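You operate a simulated robot arm through the tools that you are given. There is no shell and no other tool.

Carry out the task below with a simulated robot arm. There is one attempt and no reset: what you move stays moved.

JOB
Put the yellow cup on the ledge, fold the towel flat and lay it in the steel tray.
Fine: the cup stands on the ledge over the tea table; press the fold down; tray and white cup stay where they are. Set down upright: yellow cup.

The check looks at the end state, three seconds after you hand in, the way a careful person would. Anything else that was tipped, shoved, dropped, spilled or broken makes it a failure. Flat cloth is picked up by pressing the open fingertips on it (5 to 10 N) and closing them slowly along it; thin cloth reads only 2 to 8 mm in the jaws.

ROBOT AND FRAMES
A 6-joint arm with a two-finger parallel gripper, fixed in place. Base frame: the origin is at the foot of the arm, x ahead of it, y to its left, z up; the work surface is at about z = 82. Readings come in cm, degrees, newtons and seconds.
With the tool pointing down near the work surface it reaches from about 20 to 84 cm from the base axis. Its first joint turns from -166.0 to 166.0 degrees. Payload 3.91 kg.
The tool frame sits at the grasp point between the pads (the TCP): z along the fingers, y along the line on which they close. The tips reach 3 cm beyond it. Largest opening 11 cm; finger width 2, thickness 1; the body of the gripper, 4.8 by 11.2 cm, starts 5.5 cm behind the TCP.
Orientation is told as [roll, pitch, yaw] about the base's x, y, z axes, in that order, counted from this pose: with the fingers straight down and closing along the base's y, the tool's x points along the base's -x, its y along +y and its z along -z.

CONTROLS
- The arm moves only by the tool drive_tool. Its argument "rows" is a list that holds one entry, the list of rows, each a list of 7 numbers: the closure, from 0 (fully open) to 1 (shut), then the shift along the tool's x, y, z in units of 50 mm (1.0 is 50 mm), then the turn, a rotation vector about the tool's x, y, z in units of 4 degrees (1.0 is 4 degrees). In form: [[[fingers, tx, ty, tz, ax, ay, az], ...]]. A call has 1 to 20 rows; each row shifts and turns the commanded pose from where the row before left it, along the tool's axes as they then stand. A call with a number of a shift or a turn outside -1 to 1 is refused whole. A row lasts 0.2 s, in which the tool goes at most 5 cm and 8.6 degrees; a call with a longer step from one row to the next is refused whole, and so is a gripper value outside its range. Where a pose cannot be reached the arm comes as near as it can. A force on the tool above 90 N (or 10 N above the force at the start of the call, whichever is more), or a blocked arm, ends the call early, and 0.2 s more pass. Each finger travels about 10.8 cm/s and halts on what it meets, pressing with about 21 N; the grip force reading is that of the motor and also rises with nothing between the fingers. The clock runs only during rows and for 0.2 s after the last one: add rows that do not move to give the fingers time. The reply holds the time, the measured pose of the TCP, the force on the tool along the base axes, the opening and the grip force, in the units named above and with some noise, with the torque about the TCP (base axes, N m) and any sound that the robot's microphone picked up, and new pictures: "pictures" is both (left out), scene, wrist or none.
- Cameras (640 x 400 px; columns grow to the right, rows downward): "scene" is fixed at [40.04, 64.98, 154.79]; the picture's right is [-0.99, 0.10, 0.00], its down [0.03, 0.34, -0.94] and it looks along [-0.09, -0.93, -0.34] (base axes); focal length 352 px, centre (320, 200). "wrist" rides on the gripper at [7.7, 0.7, -11.4] in the tool frame; the picture's right is [-0.09, 1.00, 0.00], its down [-0.80, -0.07, -0.59] and it looks along [-0.59, -0.05, 0.80] (tool axes); focal length 270 px, centre (320, 200). There is no depth. A picture from a camera that has moved, and an enlarged one, comes with that camera's place and axes in the base frame and with its lens.
- slide_trunk(by): slides the trunk up (or, below 0, down) by that many cm; the arm rides with it, the base frame stays. It gives what a move gives, with no picture.
- inspect(camera, box): a new picture of the part [left, top, right, bottom] of that camera's present view, enlarged. No time passes.
- job_done(): hands the job in; it is judged then, once.

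Nothing tells you positions but the pictures and the camera data. Unless the task says otherwise, let go and move clear before handing in.

The tools are called after "Emit:" as name(argument=value, ...) on one line, values as JSON. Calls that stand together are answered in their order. drive_tool: Moves the arm, as the interface text tells. Its arguments: {"type":"object","properties":{"rows":{"type":"array","items":{"type":"array","items":{"type":"array","items":{"type":"number"}}}},"pictures":{"type":"string","enum":["both","scene","wrist","none"]}},"required":["rows"]} The other tools are called the same way: slide_trunk (by) slides the trunk up or down; inspect (camera, box) takes an enlarged picture of a part of a camera's view; job_done () hands the job in.

At the start:

```text
time: 0.0
position: [6.51, -35.28, 143.53]
ee_rot: [0.1, 0.0, 0.1]
force: [-0.2, -0.5, -0.6]
wrist_torque: [-0.03, 0.02, 0.0]
opening: 11.01
grip_force: 0.1
trunk travel left (down, up): [-52.3, 1.7]
```

scene: 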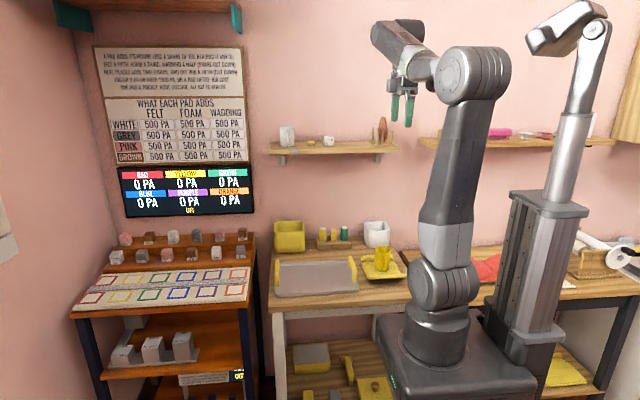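
wrist: 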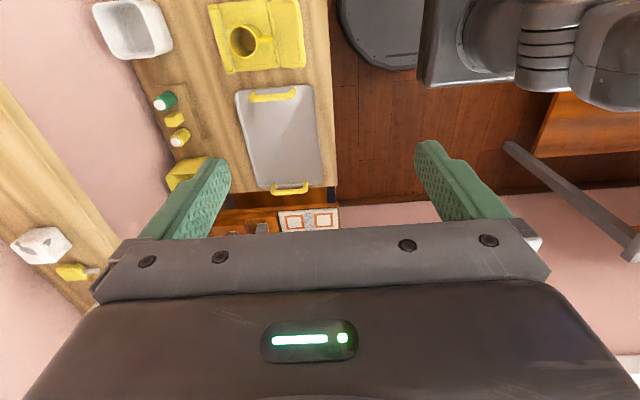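

I see a side bench with a steel tray (yellow handles), a yellow cup on a yellow cloth/saucer, a white cup, and two wall ledges. I'll enlarge the views to locate things before moving.

Emit:
inspect(camera="scene", box=[260, 200, 420, 300])

Emit:
inspect(camera="scene", box=[260, 100, 420, 200])

Emit:
inspect(camera="scene", box=[410, 100, 640, 300])

Emit:
inspect(camera="wrist", box=[80, 0, 400, 200])

Emit:
inspect(camera="scene", box=[80, 30, 270, 230])

Emit:
inspect(camera="scene", box=[260, 290, 420, 400])

```text
4.00 times, centred on (340, 250) of scene
camera zoom: at [40.04, 64.98, 154.79], right [-0.99, 0.1, 0.0], down [0.03, 0.34, -0.94], along [-0.09, -0.93, -0.34], focal length 1406 px, centre (240, 0)
```

zoom: 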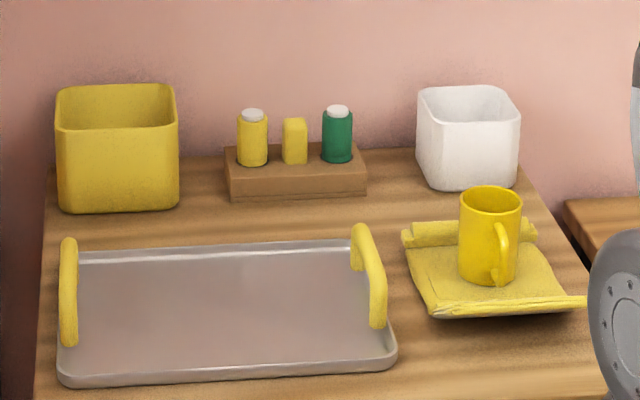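

```text
4.00 times, centred on (340, 150) of scene
camera zoom: at [40.04, 64.98, 154.79], right [-0.99, 0.1, 0.0], down [0.03, 0.34, -0.94], along [-0.09, -0.93, -0.34], focal length 1406 px, centre (240, 400)
```

zoom: 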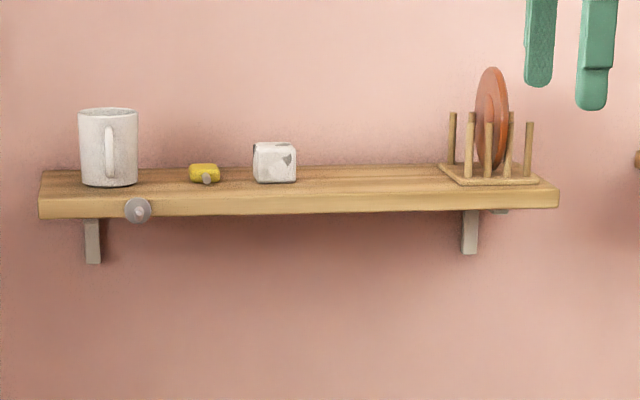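

```text
2.00 times, centred on (525, 200) of scene
camera zoom: at [40.04, 64.98, 154.79], right [-0.99, 0.1, 0.0], down [0.03, 0.34, -0.94], along [-0.09, -0.93, -0.34], focal length 703 px, centre (-90, 200)
```

zoom: 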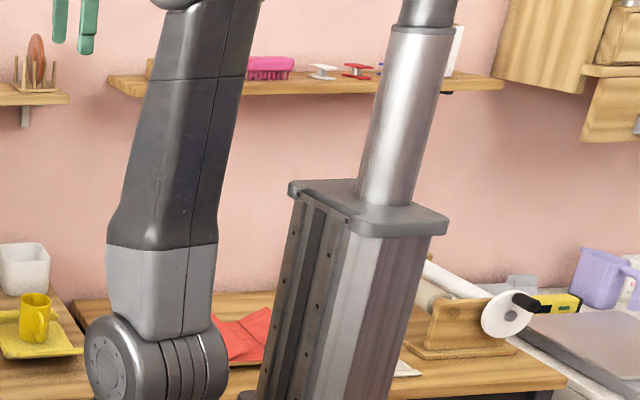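

```text
2.00 times, centred on (240, 100) of wrist
camera zoom: at [-1.1, -34.6, 154.99], right [0.09, 1.0, 0.0], down [0.8, -0.07, 0.59], along [0.59, -0.05, -0.8], focal length 541 px, centre (480, 400)
```

zoom: 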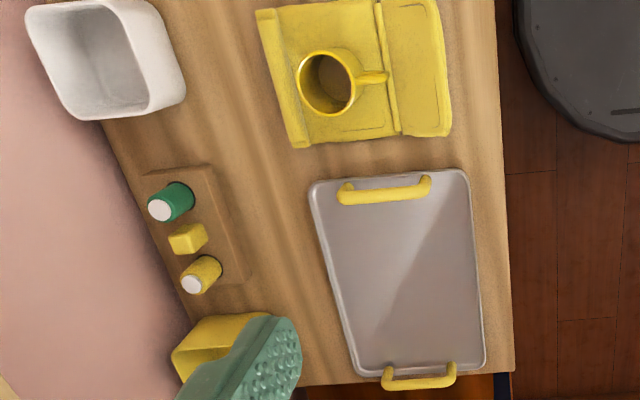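

```text
2.00 times, centred on (175, 130) of scene
camera zoom: at [40.04, 64.98, 154.79], right [-0.99, 0.1, 0.0], down [0.03, 0.34, -0.94], along [-0.09, -0.93, -0.34], focal length 703 px, centre (610, 340)
```

zoom: 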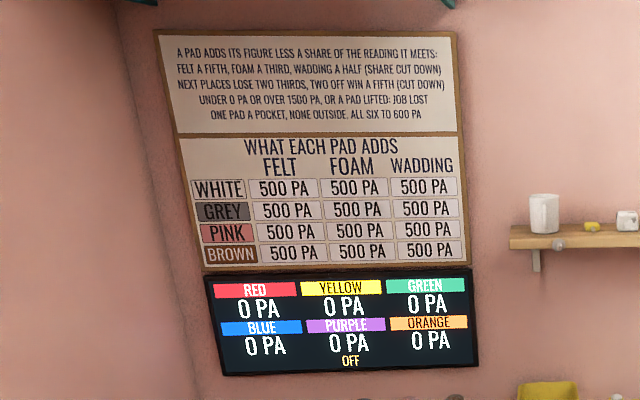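

```text
3.64 times, centred on (340, 345) of scene
camera zoom: at [40.04, 64.98, 154.79], right [-0.99, 0.1, 0.0], down [0.03, 0.34, -0.94], along [-0.09, -0.93, -0.34], focal length 1278 px, centre (247, -327)
```

zoom: 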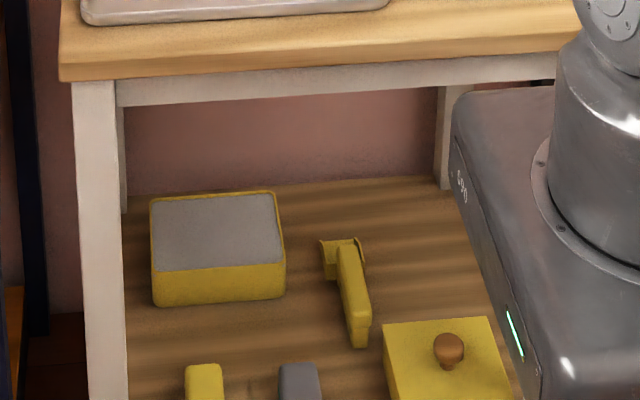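

The yellow cup stands on the yellow towel at about (4.3, -51), rim z≈92, handle toward +y. The ledge over this table has its top at about z≈127, y from -73 to -84, with free space around x≈13 between the rack and a small white object. I'll first turn the tool so the fingers close along x, with the camera on the room side.

Emit:
drive_tool(rows=[[[0, 0, 0, 0, 0, 0, 1], [0, 0, 0, 0, 0, 0, 1], [0, 0, 0, 0, 0, 0, 1], [0, 0, 0, 0, 0, 0, 1], [0, 0, 0, 0, 0, 0, 1], [0, 0, 0, 0, 0, 0, 1], [0, 0, 0, 0, 0, 0, 1], [0, 0, 0, 0, 0, 0, 1], [0, 0, 0, 0, 0, 0, 1], [0, 0, 0, 0, 0, 0, 1], [0, 0, 0, 0, 0, 0, 1], [0, 0, 0, 0, 0, 0, 1], [0, 0, 0, 0, 0, 0, 1], [0, 0, 0, 0, 0, 0, 1], [0, 0, 0, 0, 0, 0, 1], [0, 0, 0, 0, 0, 0, 1], [0, 0, 0, 0, 0, 0, 1], [0, 0, 0, 0, 0, 0, 1], [0, 0, 0, 0, 0, 0, 1], [0, 0, 0, 0, 0, 0, 1]]])

```text
time: 4.2
position: [6.64, -35.25, 143.42]
ee_rot: [0.0, 0.0, -80.1]
force: [0.7, -0.1, 0.2]
wrist_torque: [0.0, 0.04, -0.03]
opening: 11.02
grip_force: 0.1
trunk travel left (down, up): [-52.3, 1.7]
camera wrist: at [5.96, -27.61, 154.97], right [1.0, 0.09, 0.0], down [0.07, -0.8, 0.59], along [0.05, -0.59, -0.8], focal length 270 px, centre (320, 200)
```

scene: 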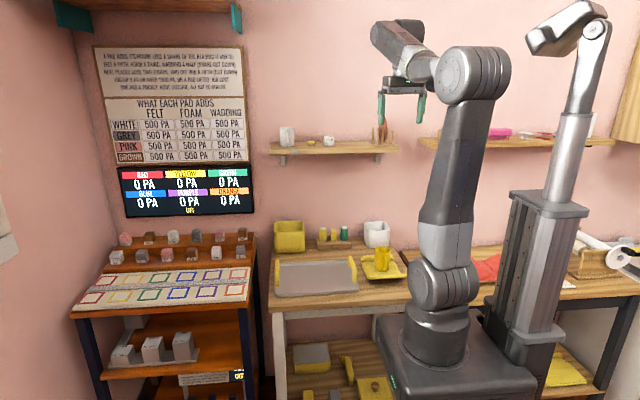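
wrist: 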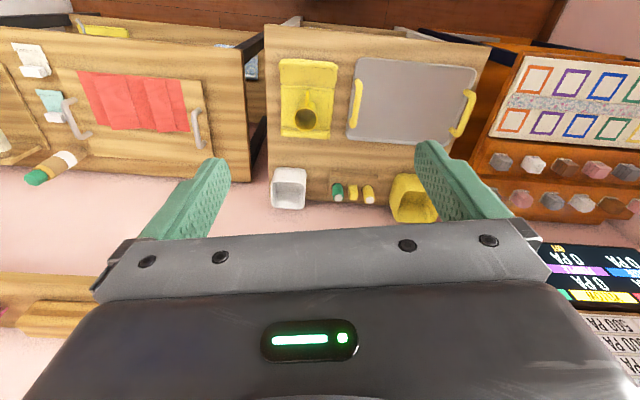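

Rotation went fine. Now there's also a red cloth on a neighbouring table, so I'll look closely at both tables to tell which is the tea table and which the towel.

Emit:
inspect(camera="wrist", box=[0, 10, 260, 200])

Emit:
inspect(camera="wrist", box=[250, 20, 490, 180])

Emit:
inspect(camera="wrist", box=[260, 40, 360, 150])

Emit:
inspect(camera="scene", box=[410, 100, 530, 170])

Emit:
inspect(camera="scene", box=[460, 220, 640, 400])

Emit:
inspect(camera="scene", box=[350, 230, 410, 290])

```text
2.11 times, centred on (130, 105) of wrist
camera zoom: at [5.96, -27.61, 154.97], right [1.0, 0.09, 0.0], down [0.07, -0.8, 0.59], along [0.05, -0.59, -0.8], focal length 569 px, centre (720, 400)
```

zoom: 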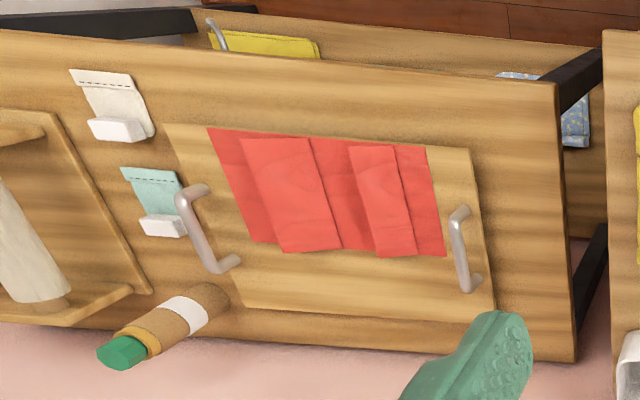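

```text
2.50 times, centred on (370, 100) of wrist
camera zoom: at [5.96, -27.61, 154.97], right [1.0, 0.09, 0.0], down [0.07, -0.8, 0.59], along [0.05, -0.59, -0.8], focal length 676 px, centre (195, 450)
```

zoom: 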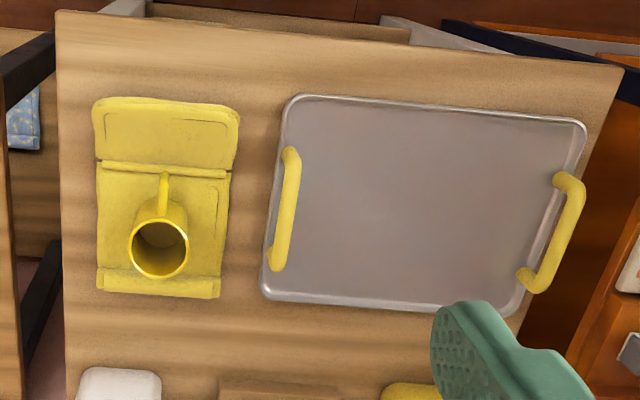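

```text
3.64 times, centred on (310, 95) of wrist
camera zoom: at [5.96, -27.61, 154.97], right [1.0, 0.09, 0.0], down [0.07, -0.8, 0.59], along [0.05, -0.59, -0.8], focal length 983 px, centre (356, 582)
```

zoom: 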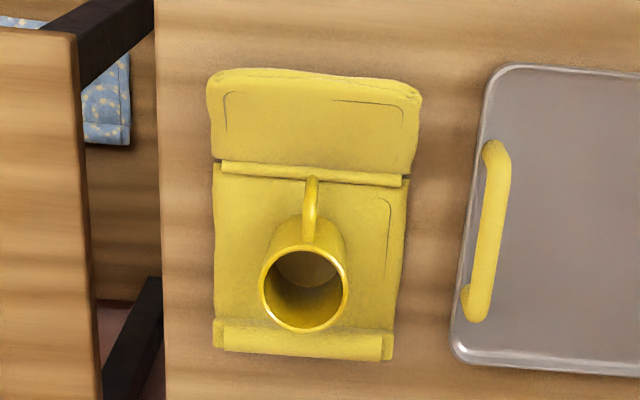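

```text
5.33 times, centred on (470, 135) of scene
camera zoom: at [40.04, 64.98, 154.79], right [-0.99, 0.1, 0.0], down [0.03, 0.34, -0.94], along [-0.09, -0.93, -0.34], focal length 1874 px, centre (-480, 547)
```

zoom: 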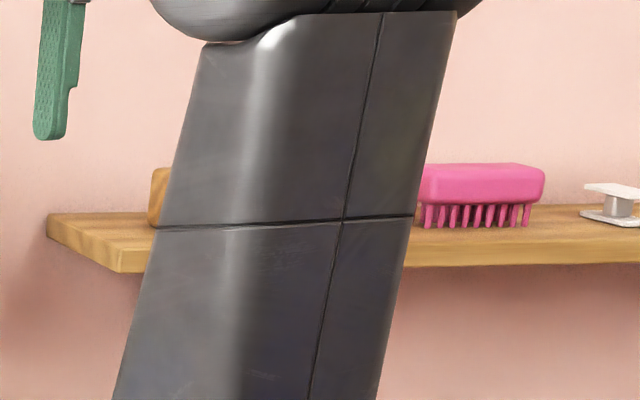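

```text
2.22 times, centred on (550, 310) of scene
camera zoom: at [40.04, 64.98, 154.79], right [-0.99, 0.1, 0.0], down [0.03, 0.34, -0.94], along [-0.09, -0.93, -0.34], focal length 781 px, centre (-191, -44)
```

zoom: 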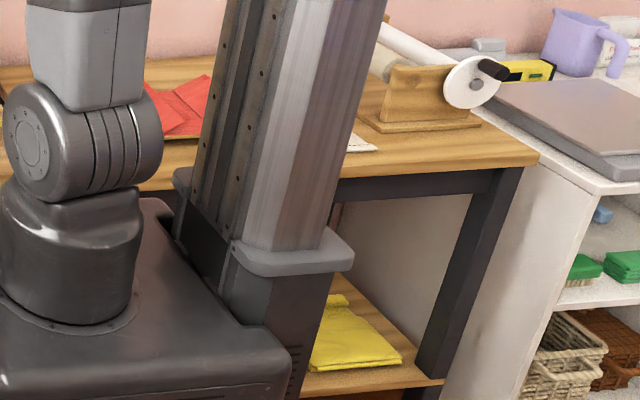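

```text
6.67 times, centred on (380, 260) of scene
camera zoom: at [40.04, 64.98, 154.79], right [-0.99, 0.1, 0.0], down [0.03, 0.34, -0.94], along [-0.09, -0.93, -0.34], focal length 2343 px, centre (-80, -200)
```

zoom: 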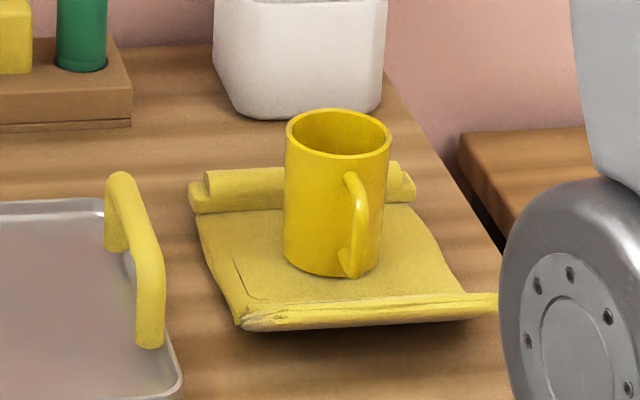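

The tea table is the one with the steel tray. The yellow towel lies under the cup with a flap at its +y side that's tilted up about the hinge at y≈-45. I'll finish the turn and come above the cup.

Emit:
drive_tool(rows=[[[0, 0, 0, 0, 0, 0, 1], [0, 0, 0, 0, 0, 0, 1], [0, 0, 0, 0, 0, 0, 0.48], [0, -0.309, -0.046, 0.8, 0, 0, 0], [0, -0.309, -0.046, 0.8, 0, 0, 0], [0, -0.309, -0.046, 0.8, 0, 0, 0], [0, -0.309, -0.046, 0.8, 0, 0, 0], [0, -0.309, -0.046, 0.8, 0, 0, 0], [0, -0.309, -0.046, 0.8, 0, 0, 0], [0, -0.309, -0.046, 0.8, 0, 0, 0], [0, -0.309, -0.046, 0.7, 0, 0, 0], [0, -0.309, -0.046, 0.7, 0, 0, 0], [0, -0.309, -0.046, 0.6, 0, 0, 0], [0, 0, 0, 0, 0, 0, 0], [0, 0, 0, 0, 0, 0, 0]]])

```text
time: 7.4
position: [4.06, -50.71, 105.3]
ee_rot: [0.0, 0.0, -89.9]
force: [0.1, 0.3, 0.6]
wrist_torque: [0.0, -0.03, 0.0]
opening: 11.0
grip_force: 0.0
trunk travel left (down, up): [-52.3, 1.7]
camera wrist: at [4.81, -43.04, 116.85], right [1.0, -0.09, 0.0], down [-0.07, -0.8, 0.59], along [-0.05, -0.59, -0.8], focal length 270 px, centre (320, 200)
```

scene: 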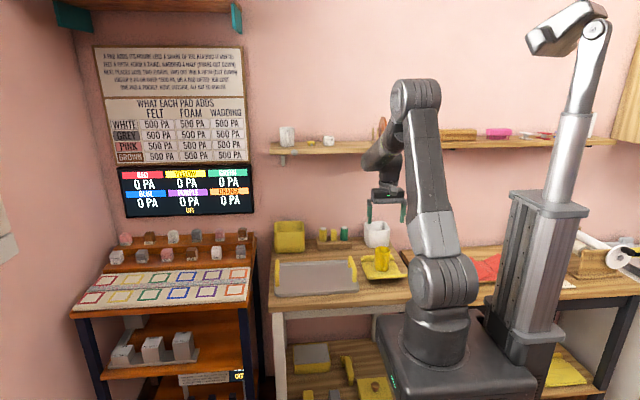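
wrist: 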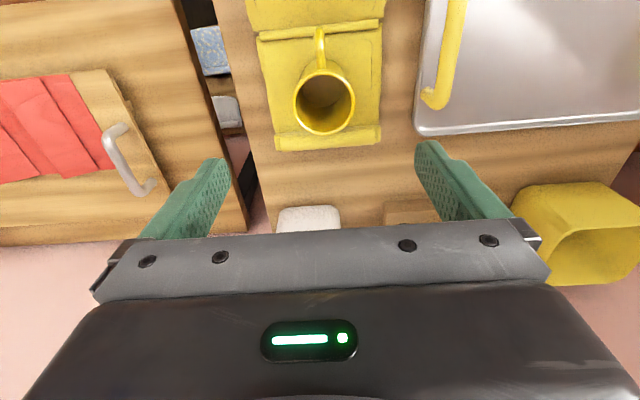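

The tool is above the cup and its rim centre reads (4.6, -50.6). I'll lower until the fingertips are just above the towel and close gently.

Emit:
drive_tool(rows=[[[0, 0.02, 0.08, 0.6, 0, 0, 0], [0, 0, 0, 0.6, 0, 0, 0], [0, 0, 0, 0.6, 0, 0, 0], [0, 0, 0, 0.5, 0, 0, 0], [0, 0, 0, 0.4, 0, 0, 0], [0, 0, 0, 0.3, 0, 0, 0], [0, 0, 0, 0.2, 0, 0, 0], [0, 0, 0, 0.1, 0, 0, 0], [0, 0, 0, 0, 0, 0, 0], [0, 0, 0, 0, 0, 0, 0]]])

```text
time: 9.6
position: [4.82, -50.48, 88.9]
ee_rot: [-0.1, 0.1, -89.9]
force: [0.0, 0.6, -0.3]
wrist_torque: [0.04, 0.0, -0.03]
opening: 11.0
grip_force: 0.1
trunk travel left (down, up): [-52.3, 1.7]
camera wrist: at [5.52, -42.79, 100.39], right [1.0, -0.09, 0.0], down [-0.07, -0.8, 0.59], along [-0.05, -0.59, -0.8], focal length 270 px, centre (320, 200)
```

scene: 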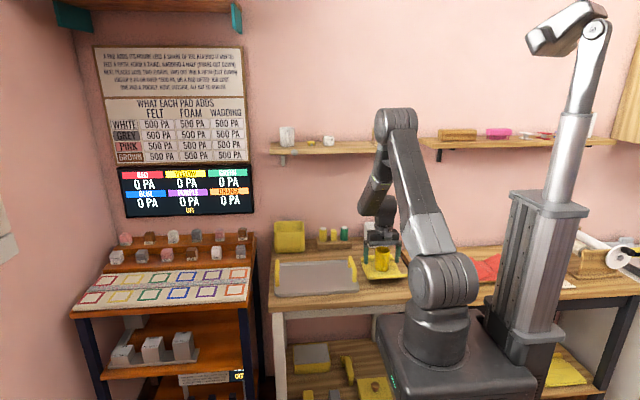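
wrist: 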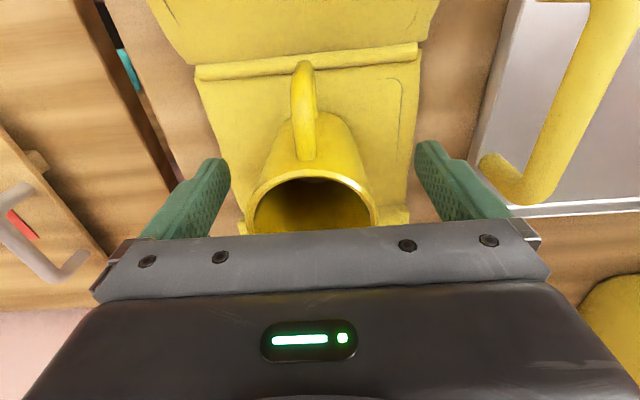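

The cup sits between the pads, slightly toward -x of centre; I'll shift 4 mm and close slowly.

Emit:
drive_tool(rows=[[[0, 0, -0.08, 0, 0, 0, 0], [0.15, 0, 0, 0, 0, 0, 0], [0.3, 0, 0, 0, 0, 0, 0], [0.38, 0, 0, 0, 0, 0, 0], [0.42, 0, 0, 0, 0, 0, 0], [0.45, 0, 0, 0, 0, 0, 0], [0.48, 0, 0, 0, 0, 0, 0], [0.52, 0, 0, 0, 0, 0, 0], [0.56, 0, 0, 0, 0, 0, 0], [0.6, 0, 0, 0, 0, 0, 0], [0.6, 0, 0, 0, 0, 0, 0]]])

```text
time: 12.0
position: [4.29, -50.5, 88.75]
ee_rot: [0.0, 0.0, -89.9]
force: [0.0, 0.2, -0.2]
wrist_torque: [0.02, 0.03, 0.01]
opening: 5.95
grip_force: 21.0
trunk travel left (down, up): [-52.3, 1.7]
camera wrist: at [5.07, -42.84, 100.38], right [1.0, -0.09, 0.0], down [-0.07, -0.8, 0.59], along [-0.05, -0.59, -0.8], focal length 270 px, centre (320, 200)
```

scene: 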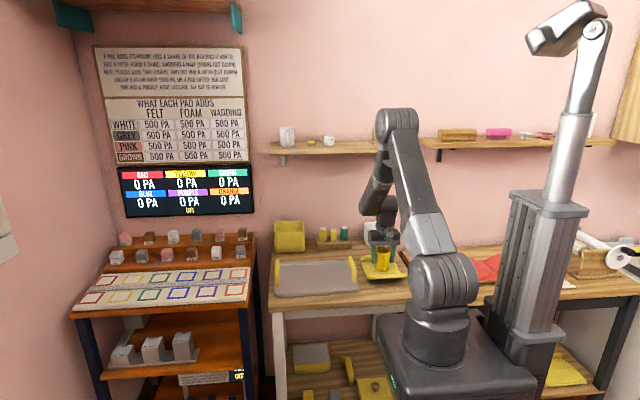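
wrist: 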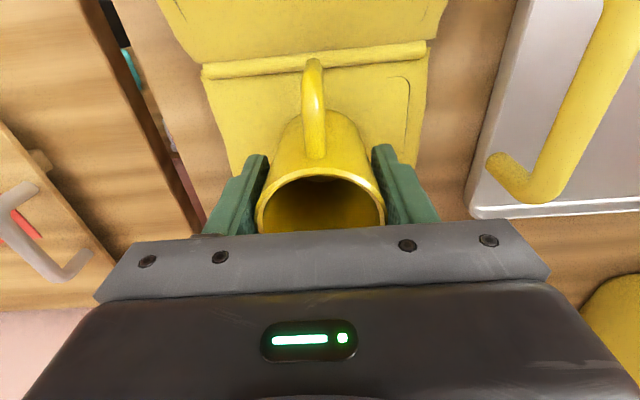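

The cup is held (5.95 cm). I'll lift it straight up slowly at first.

Emit:
drive_tool(rows=[[[0.6, 0, 0, -0.1, 0, 0, 0], [0.6, 0, 0, -0.2, 0, 0, 0], [0.6, 0, 0, -0.3, 0, 0, 0], [0.6, 0, 0, -0.4, 0, 0, 0], [0.6, 0, 0, -0.5, 0, 0, 0], [0.6, 0, 0, -0.5, 0, 0, 0], [0.6, 0, 0, -0.4, 0, 0, 0], [0.6, 0, 0, -0.2, 0, 0, 0], [0.6, 0, 0, 0, 0, 0, 0]]])

```text
time: 14.0
position: [4.27, -50.55, 101.97]
ee_rot: [0.1, 0.0, -90.0]
force: [0.2, 0.3, -1.2]
wrist_torque: [0.02, 0.0, 0.0]
opening: 5.95
grip_force: 20.5
trunk travel left (down, up): [-52.3, 1.7]
camera wrist: at [5.01, -42.87, 113.59], right [1.0, -0.09, 0.0], down [-0.07, -0.8, 0.59], along [-0.05, -0.59, -0.8], focal length 270 px, centre (320, 200)
```

scene: 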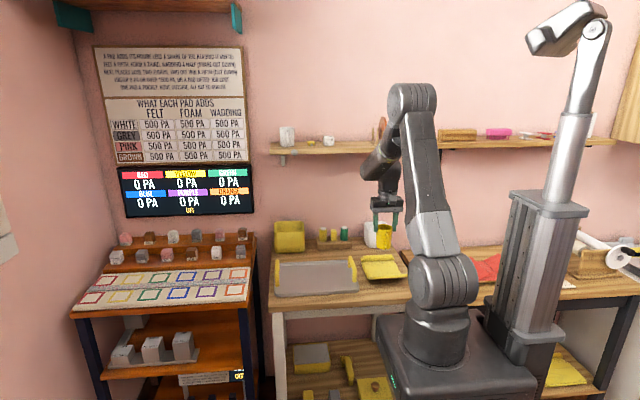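
wrist: 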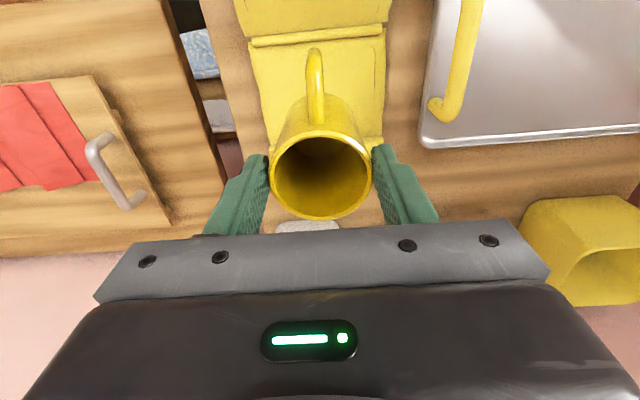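

Emit:
inspect(camera="scene", box=[340, 220, 420, 290])

Emit:
drive_tool(rows=[[[0.6, 0, 0.05, -0.4, 0, 0, 0], [0.6, 0, 0.1, -0.6, 0, 0, 0], [0.6, 0, 0.1, -0.7, 0, 0, 0], [0.6, 0, 0.15, -0.7, 0, 0, 0], [0.6, 0, 0.15, -0.7, 0, 0, 0], [0.6, 0, 0.15, -0.7, 0, 0, 0], [0.6, 0, 0.15, -0.7, 0, 0, 0], [0.6, 0, 0.15, -0.7, 0, 0, 0], [0.6, 0, 0.15, -0.7, 0, 0, 0], [0.6, 0, 0.15, -0.7, 0, 0, 0], [0.6, 0, 0.15, -0.6, 0, 0, 0], [0.6, 0, 0.15, -0.4, 0, 0, 0], [0.6, 0, 0.1, -0.2, 0, 0, 0], [0.6, 0, 0.05, 0, 0, 0, 0], [0.6, 0, 0, 0, 0, 0, 0]]])

```text
5.71 times, centred on (380, 255) of scene
camera zoom: at [40.04, 64.98, 154.79], right [-0.99, 0.1, 0.0], down [0.03, 0.34, -0.94], along [-0.09, -0.93, -0.34], focal length 2008 px, centre (-23, -114)
```

zoom: 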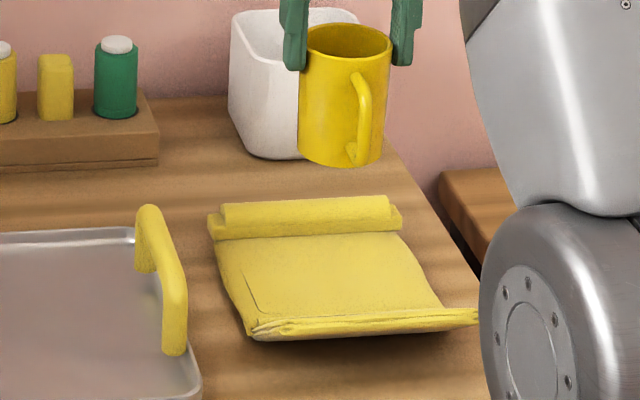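

```text
time: 17.2
position: [13.03, -50.54, 140.93]
ee_rot: [0.1, 0.1, -89.9]
force: [-1.0, 0.6, -1.5]
wrist_torque: [-0.02, 0.04, 0.0]
opening: 5.96
grip_force: 21.1
trunk travel left (down, up): [-52.3, 1.7]
camera wrist: at [13.67, -42.92, 152.5], right [1.0, -0.09, 0.0], down [-0.07, -0.8, 0.59], along [-0.05, -0.59, -0.8], focal length 270 px, centre (320, 200)
```

scene: 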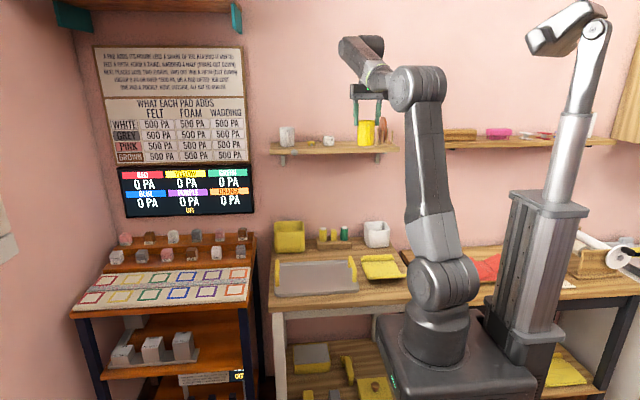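
wrist: 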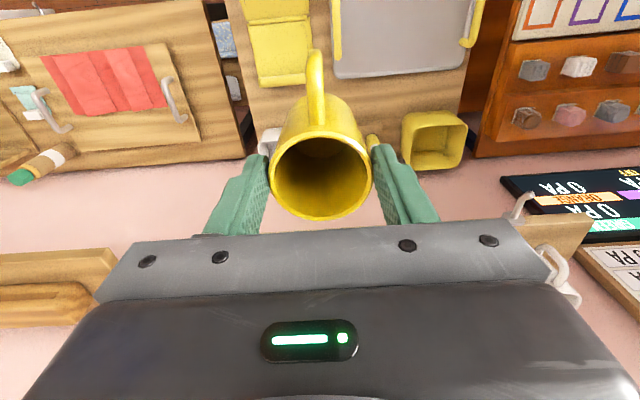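

The towel stayed put. The cup is now at (13, -50.5) above ledge height; I'll look closely at the ledge before moving in.

Emit:
inspect(camera="scene", box=[265, 80, 425, 180])

Emit:
inspect(camera="wrist", box=[480, 160, 620, 320])

```text
4.00 times, centred on (345, 130) of scene
camera zoom: at [40.04, 64.98, 154.79], right [-0.99, 0.1, 0.0], down [0.03, 0.34, -0.94], along [-0.09, -0.93, -0.34], focal length 1406 px, centre (220, 480)
```

zoom: 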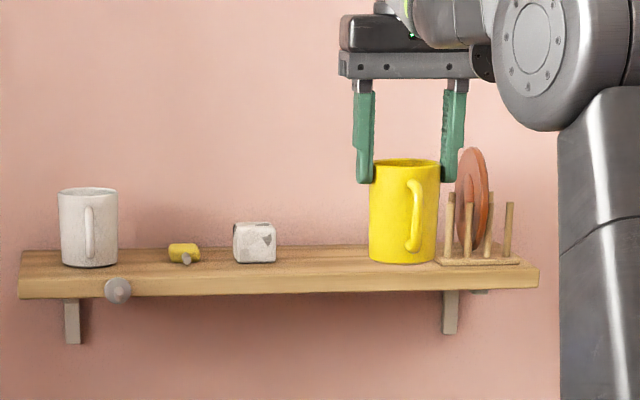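

```text
2.50 times, centred on (550, 240) of wrist
camera zoom: at [13.67, -42.92, 152.5], right [1.0, -0.09, 0.0], down [-0.07, -0.8, 0.59], along [-0.05, -0.59, -0.8], focal length 676 px, centre (-255, 100)
```

zoom: 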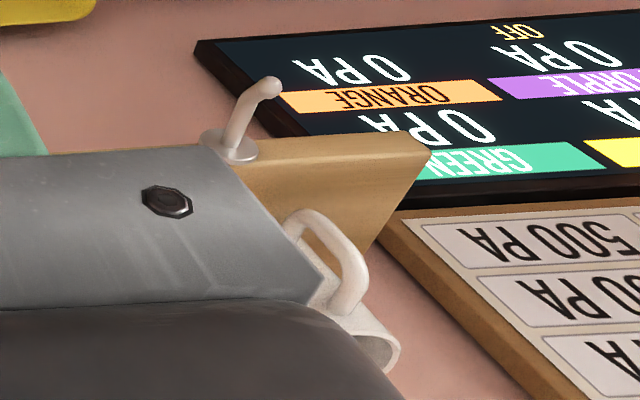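

Emit:
inspect(camera="scene", box=[310, 10, 470, 110])

```text
4.00 times, centred on (390, 60) of scene
camera zoom: at [40.04, 64.98, 154.79], right [-0.99, 0.1, 0.0], down [0.03, 0.34, -0.94], along [-0.09, -0.93, -0.34], focal length 1406 px, centre (40, 760)
```

zoom: 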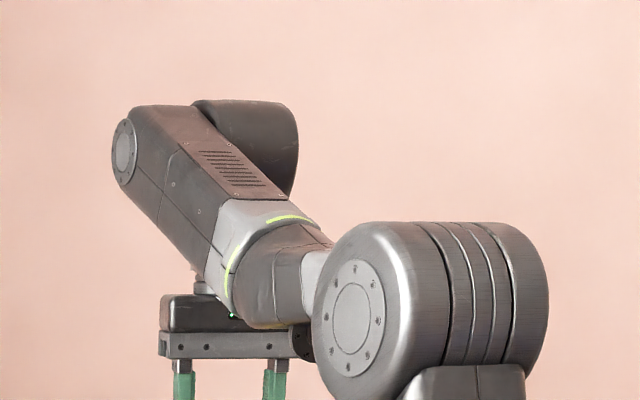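

The cup slid about 3 cm in the grip while lifting, but it now hangs steady and upright (its bottom ≈9 cm below the TCP). I'll approach the ledge partway and measure its front edge with the wrist camera.

Emit:
drive_tool(rows=[[[0.6, -0.15, 0, 0, 0, 0, 0], [0.6, -0.3, 0, 0, 0, 0, 0], [0.6, -0.45, 0, 0, 0, 0, 0], [0.6, -0.5, 0, 0, 0, 0, 0], [0.6, -0.5, 0, 0, 0, 0, 0], [0.6, -0.4, 0, 0, 0, 0, 0], [0.6, -0.25, 0, 0, 0, 0, 0], [0.6, -0.1, 0, 0, 0, 0, 0], [0.6, 0, 0, 0, 0, 0, 0], [0.6, 0, 0, 0, 0, 0, 0]]])

```text
time: 19.4
position: [12.63, -60.64, 135.89]
ee_rot: [-0.1, -0.2, -89.9]
force: [-0.7, 0.9, -1.2]
wrist_torque: [-0.03, 0.0, -0.01]
opening: 5.91
grip_force: 21.0
out of reach, approached as far as the arm can: row 2, 3, 4, 5, 6, 7
trunk travel left (down, up): [-52.3, 1.7]
camera wrist: at [13.4, -52.97, 147.4], right [1.0, -0.09, 0.0], down [-0.07, -0.8, 0.6], along [-0.05, -0.6, -0.8], focal length 270 px, centre (320, 200)
```

scene: 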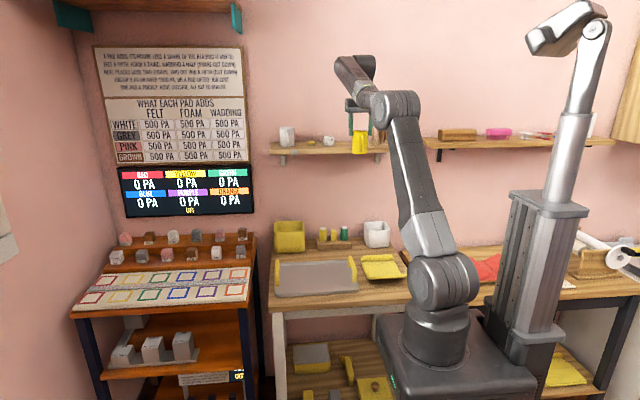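
wrist: 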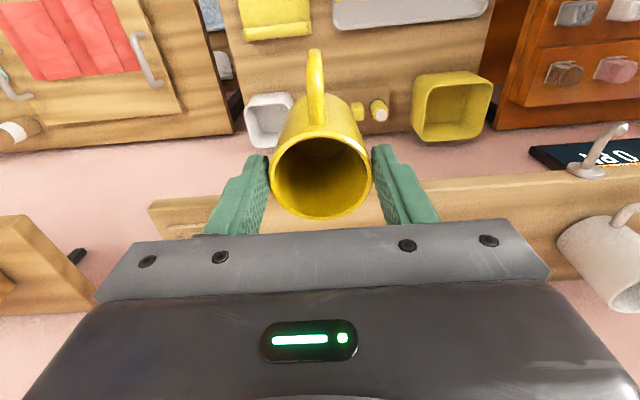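

With the tool vertical the ledge is out of reach, so the cup must be regrasped with the tool tilted toward the wall (keeping the cup upright). I'll set it down upright on the free strip of table behind the towel (around x=8, y=-66) and regrip there.

Emit:
drive_tool(rows=[[[0.6, 0.1, 0, 0.2, 0, 0, 0], [0.6, 0.1, -0.1, 0.4, 0, 0, 0], [0.6, 0, -0.1, 0.6, 0, 0, 0], [0.6, 0, -0.1, 0.6, 0, 0, 0], [0.6, 0, -0.15, 0.6, 0, 0, 0], [0.6, 0, -0.15, 0.6, 0, 0, 0], [0.6, 0, -0.15, 0.6, 0, 0, 0], [0.6, 0, -0.1, 0.6, 0, 0, 0], [0.6, 0, -0.1, 0.5, 0, 0, 0], [0.6, 0, 0, 0.3, 0, 0, 0], [0.6, 0, 0, 0.1, 0, 0, 0], [0.6, 0, 0, 0, 0, 0, 0]]])

```text
time: 22.0
position: [7.84, -59.84, 110.73]
ee_rot: [0.0, 0.0, -89.9]
force: [-0.6, -1.1, -2.2]
wrist_torque: [0.01, -0.03, 0.01]
opening: 5.93
grip_force: 21.7
trunk travel left (down, up): [-52.3, 1.7]
camera wrist: at [8.66, -52.26, 122.15], right [1.0, -0.09, 0.0], down [-0.07, -0.8, 0.59], along [-0.05, -0.59, -0.8], focal length 270 px, centre (320, 200)
```

scene: 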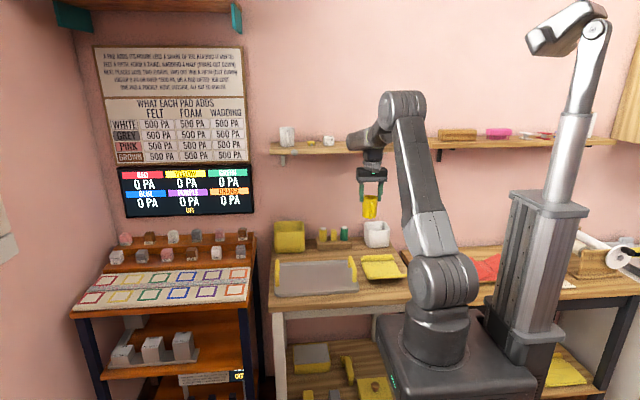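
wrist: 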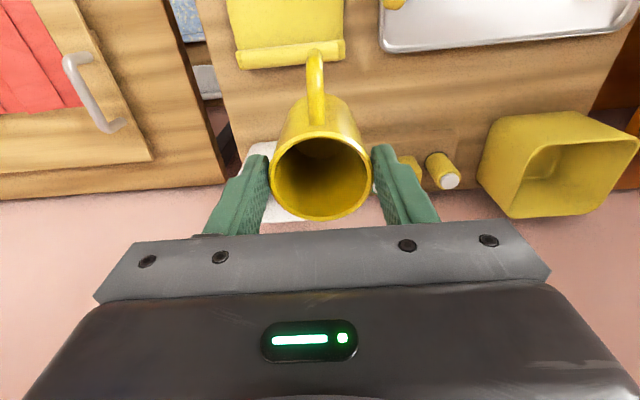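

Emit:
inspect(camera="wrist", box=[200, 30, 500, 220])

Emit:
inspect(camera="scene", box=[330, 170, 420, 290])

```text
2.11 times, centred on (350, 125) of wrist
camera zoom: at [8.66, -52.26, 122.15], right [1.0, -0.09, 0.0], down [-0.07, -0.8, 0.59], along [-0.05, -0.59, -0.8], focal length 569 px, centre (257, 358)
```

zoom: 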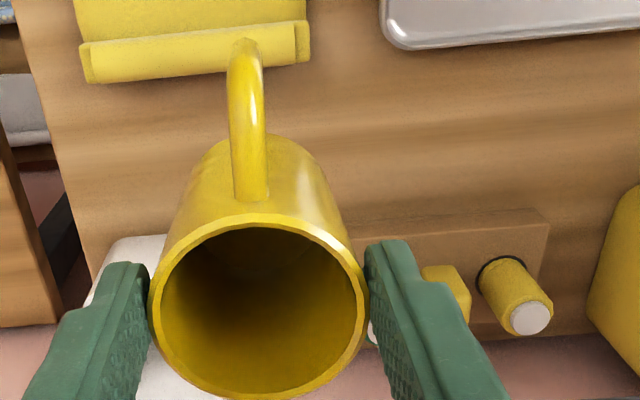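

```text
3.33 times, centred on (375, 230) of scene
camera zoom: at [40.04, 64.98, 154.79], right [-0.99, 0.1, 0.0], down [0.03, 0.34, -0.94], along [-0.09, -0.93, -0.34], focal length 1172 px, centre (137, 100)
```

zoom: 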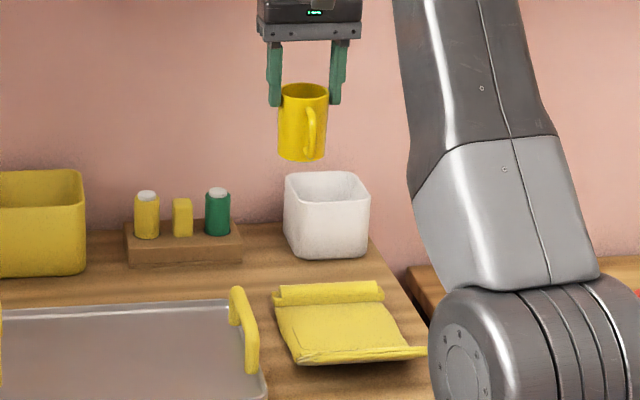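

The free strip sits between y≈-58.5 and -69.5; around x=13.7, y=-63.5 there's clearance from towel, tray and caddy. I'll go there and stop just above the table.

Emit:
drive_tool(rows=[[[0.6, -0.1, 0.17, 0.1, 0, 0, 0], [0.6, -0.13, 0.21, 0.3, 0, 0, 0], [0.6, -0.13, 0.2, 0.4, 0, 0, 0], [0.6, -0.13, 0.2, 0.5, 0, 0, 0], [0.6, -0.13, 0.2, 0.5, 0, 0, 0], [0.6, -0.11, 0.2, 0.5, 0, 0, 0], [0.6, 0, 0, 0.4, 0, 0, 0], [0.6, 0, 0, 0.3, 0, 0, 0], [0.6, 0, 0, 0.2, 0, 0, 0], [0.6, 0, 0, 0.0, 0, 0, 0], [0.6, 0, 0, 0, 0, 0, 0]]])

Emit:
inspect(camera="scene", box=[310, 200, 410, 290])

```text
time: 24.4
position: [13.78, -63.59, 94.73]
ee_rot: [0.0, 0.0, -89.9]
force: [0.3, -0.5, -0.8]
wrist_torque: [-0.01, -0.01, 0.03]
opening: 5.91
grip_force: 21.0
trunk travel left (down, up): [-52.3, 1.7]
camera wrist: at [14.51, -55.84, 106.22], right [1.0, -0.09, 0.0], down [-0.07, -0.8, 0.59], along [-0.05, -0.59, -0.8], focal length 270 px, centre (320, 200)
```

scene: 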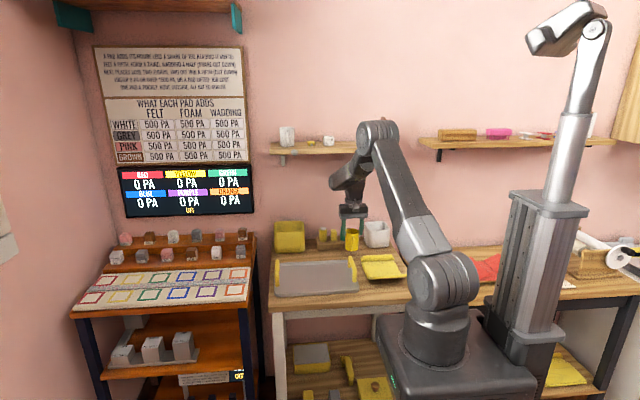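
wrist: 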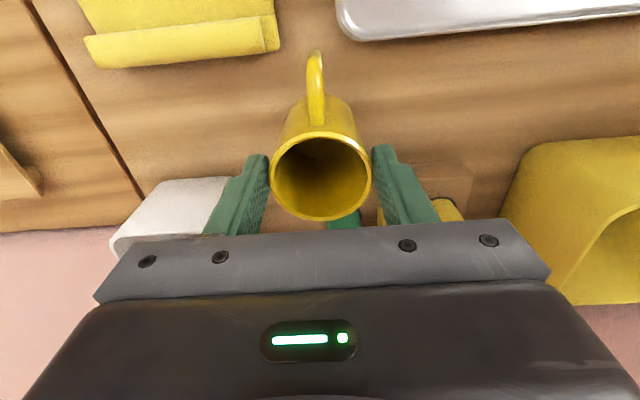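

```text
4.44 times, centred on (360, 245) of scene
camera zoom: at [40.04, 64.98, 154.79], right [-0.99, 0.1, 0.0], down [0.03, 0.34, -0.94], along [-0.09, -0.93, -0.34], focal length 1562 px, centre (142, 0)
```

zoom: 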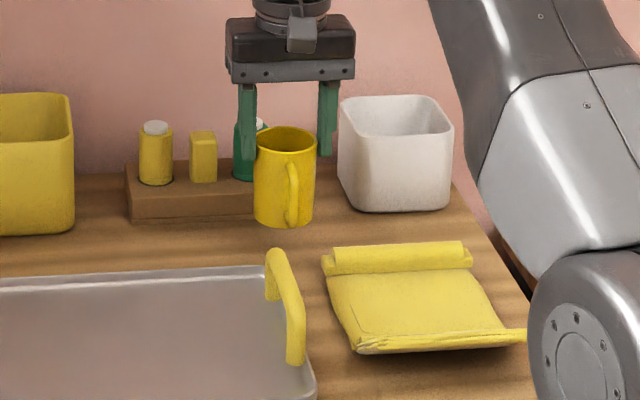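

Emit:
drive_tool(rows=[[[0.6, 0, 0, 0.1, 0, 0, 0], [0.6, 0, 0, 0.1, 0, 0, 0], [0.6, 0, 0, 0.1, 0, 0, 0], [0.6, 0, 0, 0.05, 0, 0, 0], [0.6, 0, 0, 0.05, 0, 0, 0], [0.6, 0, 0, 0.05, 0, 0, 0], [0.6, 0, 0, 0, 0, 0, 0]]], pictures="wrist")

Emit:
inspect(camera="scene", box=[310, 200, 410, 290])

```text
time: 26.0
position: [13.91, -63.45, 92.45]
ee_rot: [0.1, 0.0, -89.9]
force: [-1.2, 0.5, -1.6]
wrist_torque: [-0.01, 0.0, 0.01]
opening: 5.94
grip_force: 20.7
trunk travel left (down, up): [-52.3, 1.7]
camera wrist: at [14.59, -55.85, 104.01], right [1.0, -0.09, 0.0], down [-0.07, -0.8, 0.59], along [-0.05, -0.59, -0.8], focal length 270 px, centre (320, 200)
```

wrist: 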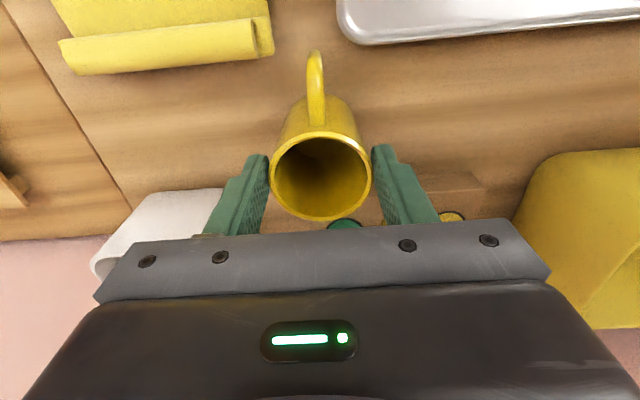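

```text
4.44 times, centred on (360, 245) of scene
camera zoom: at [40.04, 64.98, 154.79], right [-0.99, 0.1, 0.0], down [0.03, 0.34, -0.94], along [-0.09, -0.93, -0.34], focal length 1562 px, centre (142, 0)
```

zoom: 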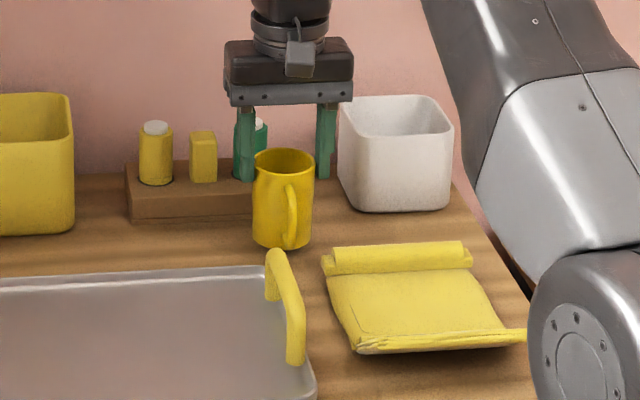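

Emit:
drive_tool(rows=[[[0.6, 0, 0, 0.05, 0, 0, 0], [0.6, 0, 0, 0.05, 0, 0, 0], [0.6, 0, 0, 0.05, 0, 0, 0], [0.6, 0, 0, 0.05, 0, 0, 0], [0.6, 0, 0, 0, 0, 0, 0]]], pictures="wrist")

Emit:
inspect(camera="scene", box=[310, 200, 410, 290])

```text
time: 27.2
position: [13.84, -63.64, 91.57]
ee_rot: [0.0, 0.0, -89.9]
force: [-0.6, 0.2, 2.0]
wrist_torque: [0.01, -0.05, 0.04]
opening: 5.93
grip_force: 20.6
trunk travel left (down, up): [-52.3, 1.7]
camera wrist: at [14.56, -55.85, 102.98], right [1.0, -0.09, 0.0], down [-0.07, -0.8, 0.59], along [-0.05, -0.59, -0.8], focal length 270 px, centre (320, 200)
```

wrist: 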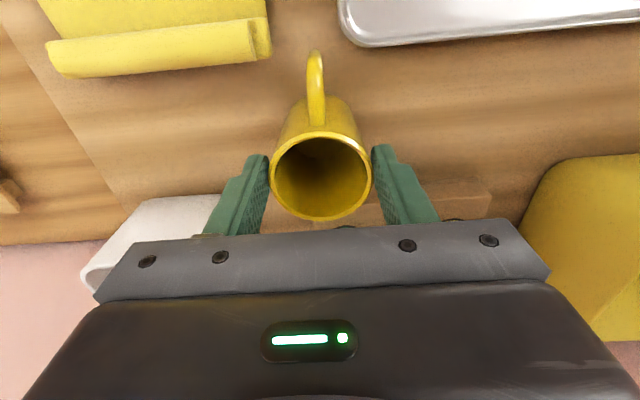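

```text
4.44 times, centred on (360, 245) of scene
camera zoom: at [40.04, 64.98, 154.79], right [-0.99, 0.1, 0.0], down [0.03, 0.34, -0.94], along [-0.09, -0.93, -0.34], focal length 1562 px, centre (142, 0)
```

zoom: 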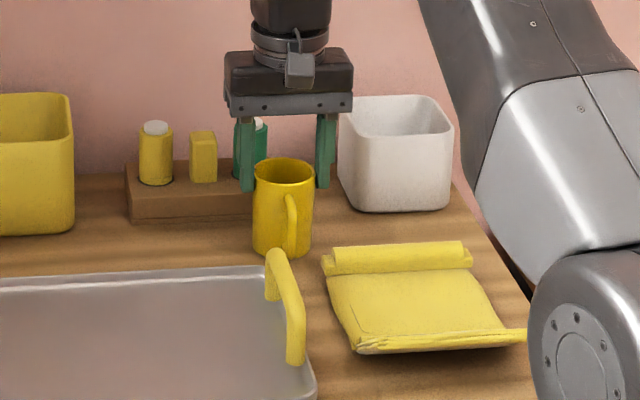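

The force turned from -1.5 to +2 N, which suggests the cup has just touched the table. I'll confirm with a small extra step.

Emit:
drive_tool(rows=[[[0.6, 0, 0, 0.02, 0, 0, 0], [0.6, 0, 0, 0.02, 0, 0, 0], [0.6, 0, 0, 0, 0, 0, 0]]], pictures="none")

```text
time: 28.0
position: [13.84, -63.49, 91.33]
ee_rot: [0.0, -0.3, -90.0]
force: [-2.6, -3.5, 14.6]
wrist_torque: [-0.16, 0.07, 0.05]
opening: 5.92
grip_force: 21.0
trunk travel left (down, up): [-52.3, 1.7]
```

The cup is firmly on the table. I'll relieve the pressure, open slowly and rise.

Emit:
drive_tool(rows=[[[0.6, 0, 0, -0.03, 0, 0, 0], [0.6, 0, 0, 0, 0, 0, 0], [0.5, 0, 0, 0, 0, 0, 0], [0.45, 0, 0, 0, 0, 0, 0], [0.4, 0, 0, 0, 0, 0, 0], [0.35, 0, 0, 0, 0, 0, 0], [0.25, 0, 0, 0, 0, 0, 0], [0.15, 0, 0, 0, 0, 0, 0], [0.15, 0, 0, -0.2, 0, 0, 0], [0.15, 0, 0, -0.5, 0, 0, 0], [0.15, 0, 0, -0.6, 0, 0, 0], [0.15, 0, 0, -0.6, 0, 0, 0], [0.15, 0, 0, -0.6, 0, 0, 0], [0.15, 0, 0, -0.3, 0, 0, 0], [0.15, 0, 0, 0, 0, 0, 0]]])

Emit:
inspect(camera="scene", box=[310, 200, 410, 290])

Emit:
inspect(camera="wrist", box=[180, 0, 480, 190])

```text
time: 31.2
position: [13.92, -63.47, 105.23]
ee_rot: [-0.1, 0.0, -89.8]
force: [-0.1, -0.3, -0.5]
wrist_torque: [-0.01, 0.0, 0.01]
opening: 9.34
grip_force: 0.0
trunk travel left (down, up): [-52.3, 1.7]
camera wrist: at [14.5, -55.76, 116.8], right [1.0, -0.09, 0.0], down [-0.07, -0.8, 0.59], along [-0.05, -0.59, -0.8], focal length 270 px, centre (320, 200)
```

scene: 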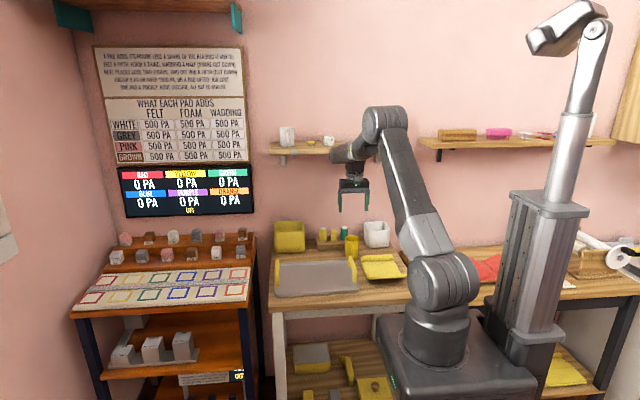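
wrist: 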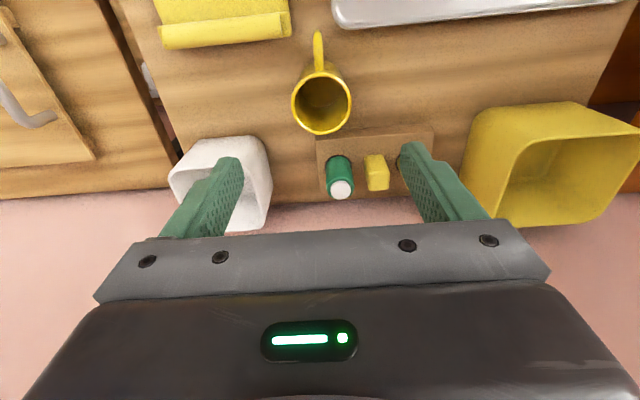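

```text
4.44 times, centred on (360, 245) of scene
camera zoom: at [40.04, 64.98, 154.79], right [-0.99, 0.1, 0.0], down [0.03, 0.34, -0.94], along [-0.09, -0.93, -0.34], focal length 1562 px, centre (142, 0)
```

zoom: 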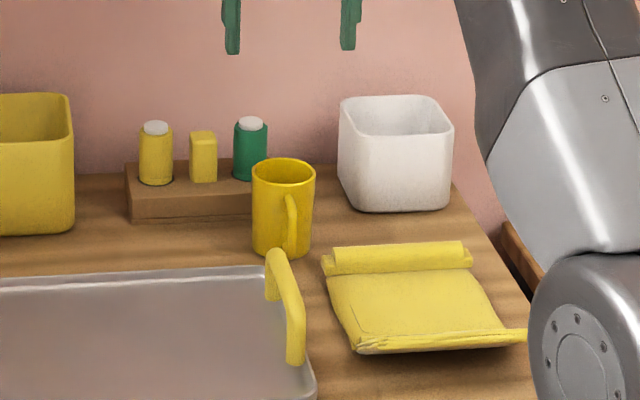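

```text
2.11 times, centred on (330, 95) of wrist
camera zoom: at [14.5, -55.76, 116.8], right [1.0, -0.09, 0.0], down [-0.07, -0.8, 0.59], along [-0.05, -0.59, -0.8], focal length 569 px, centre (299, 421)
```

zoom: 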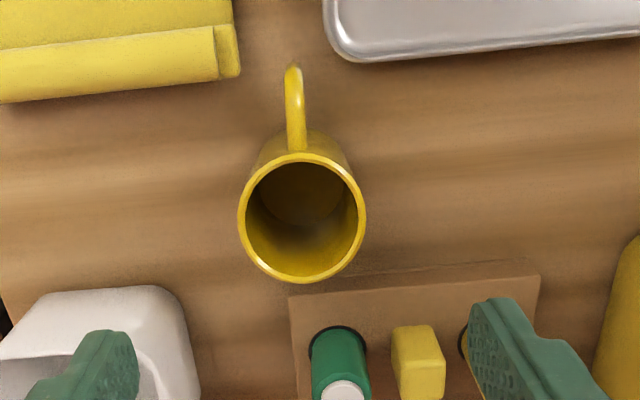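

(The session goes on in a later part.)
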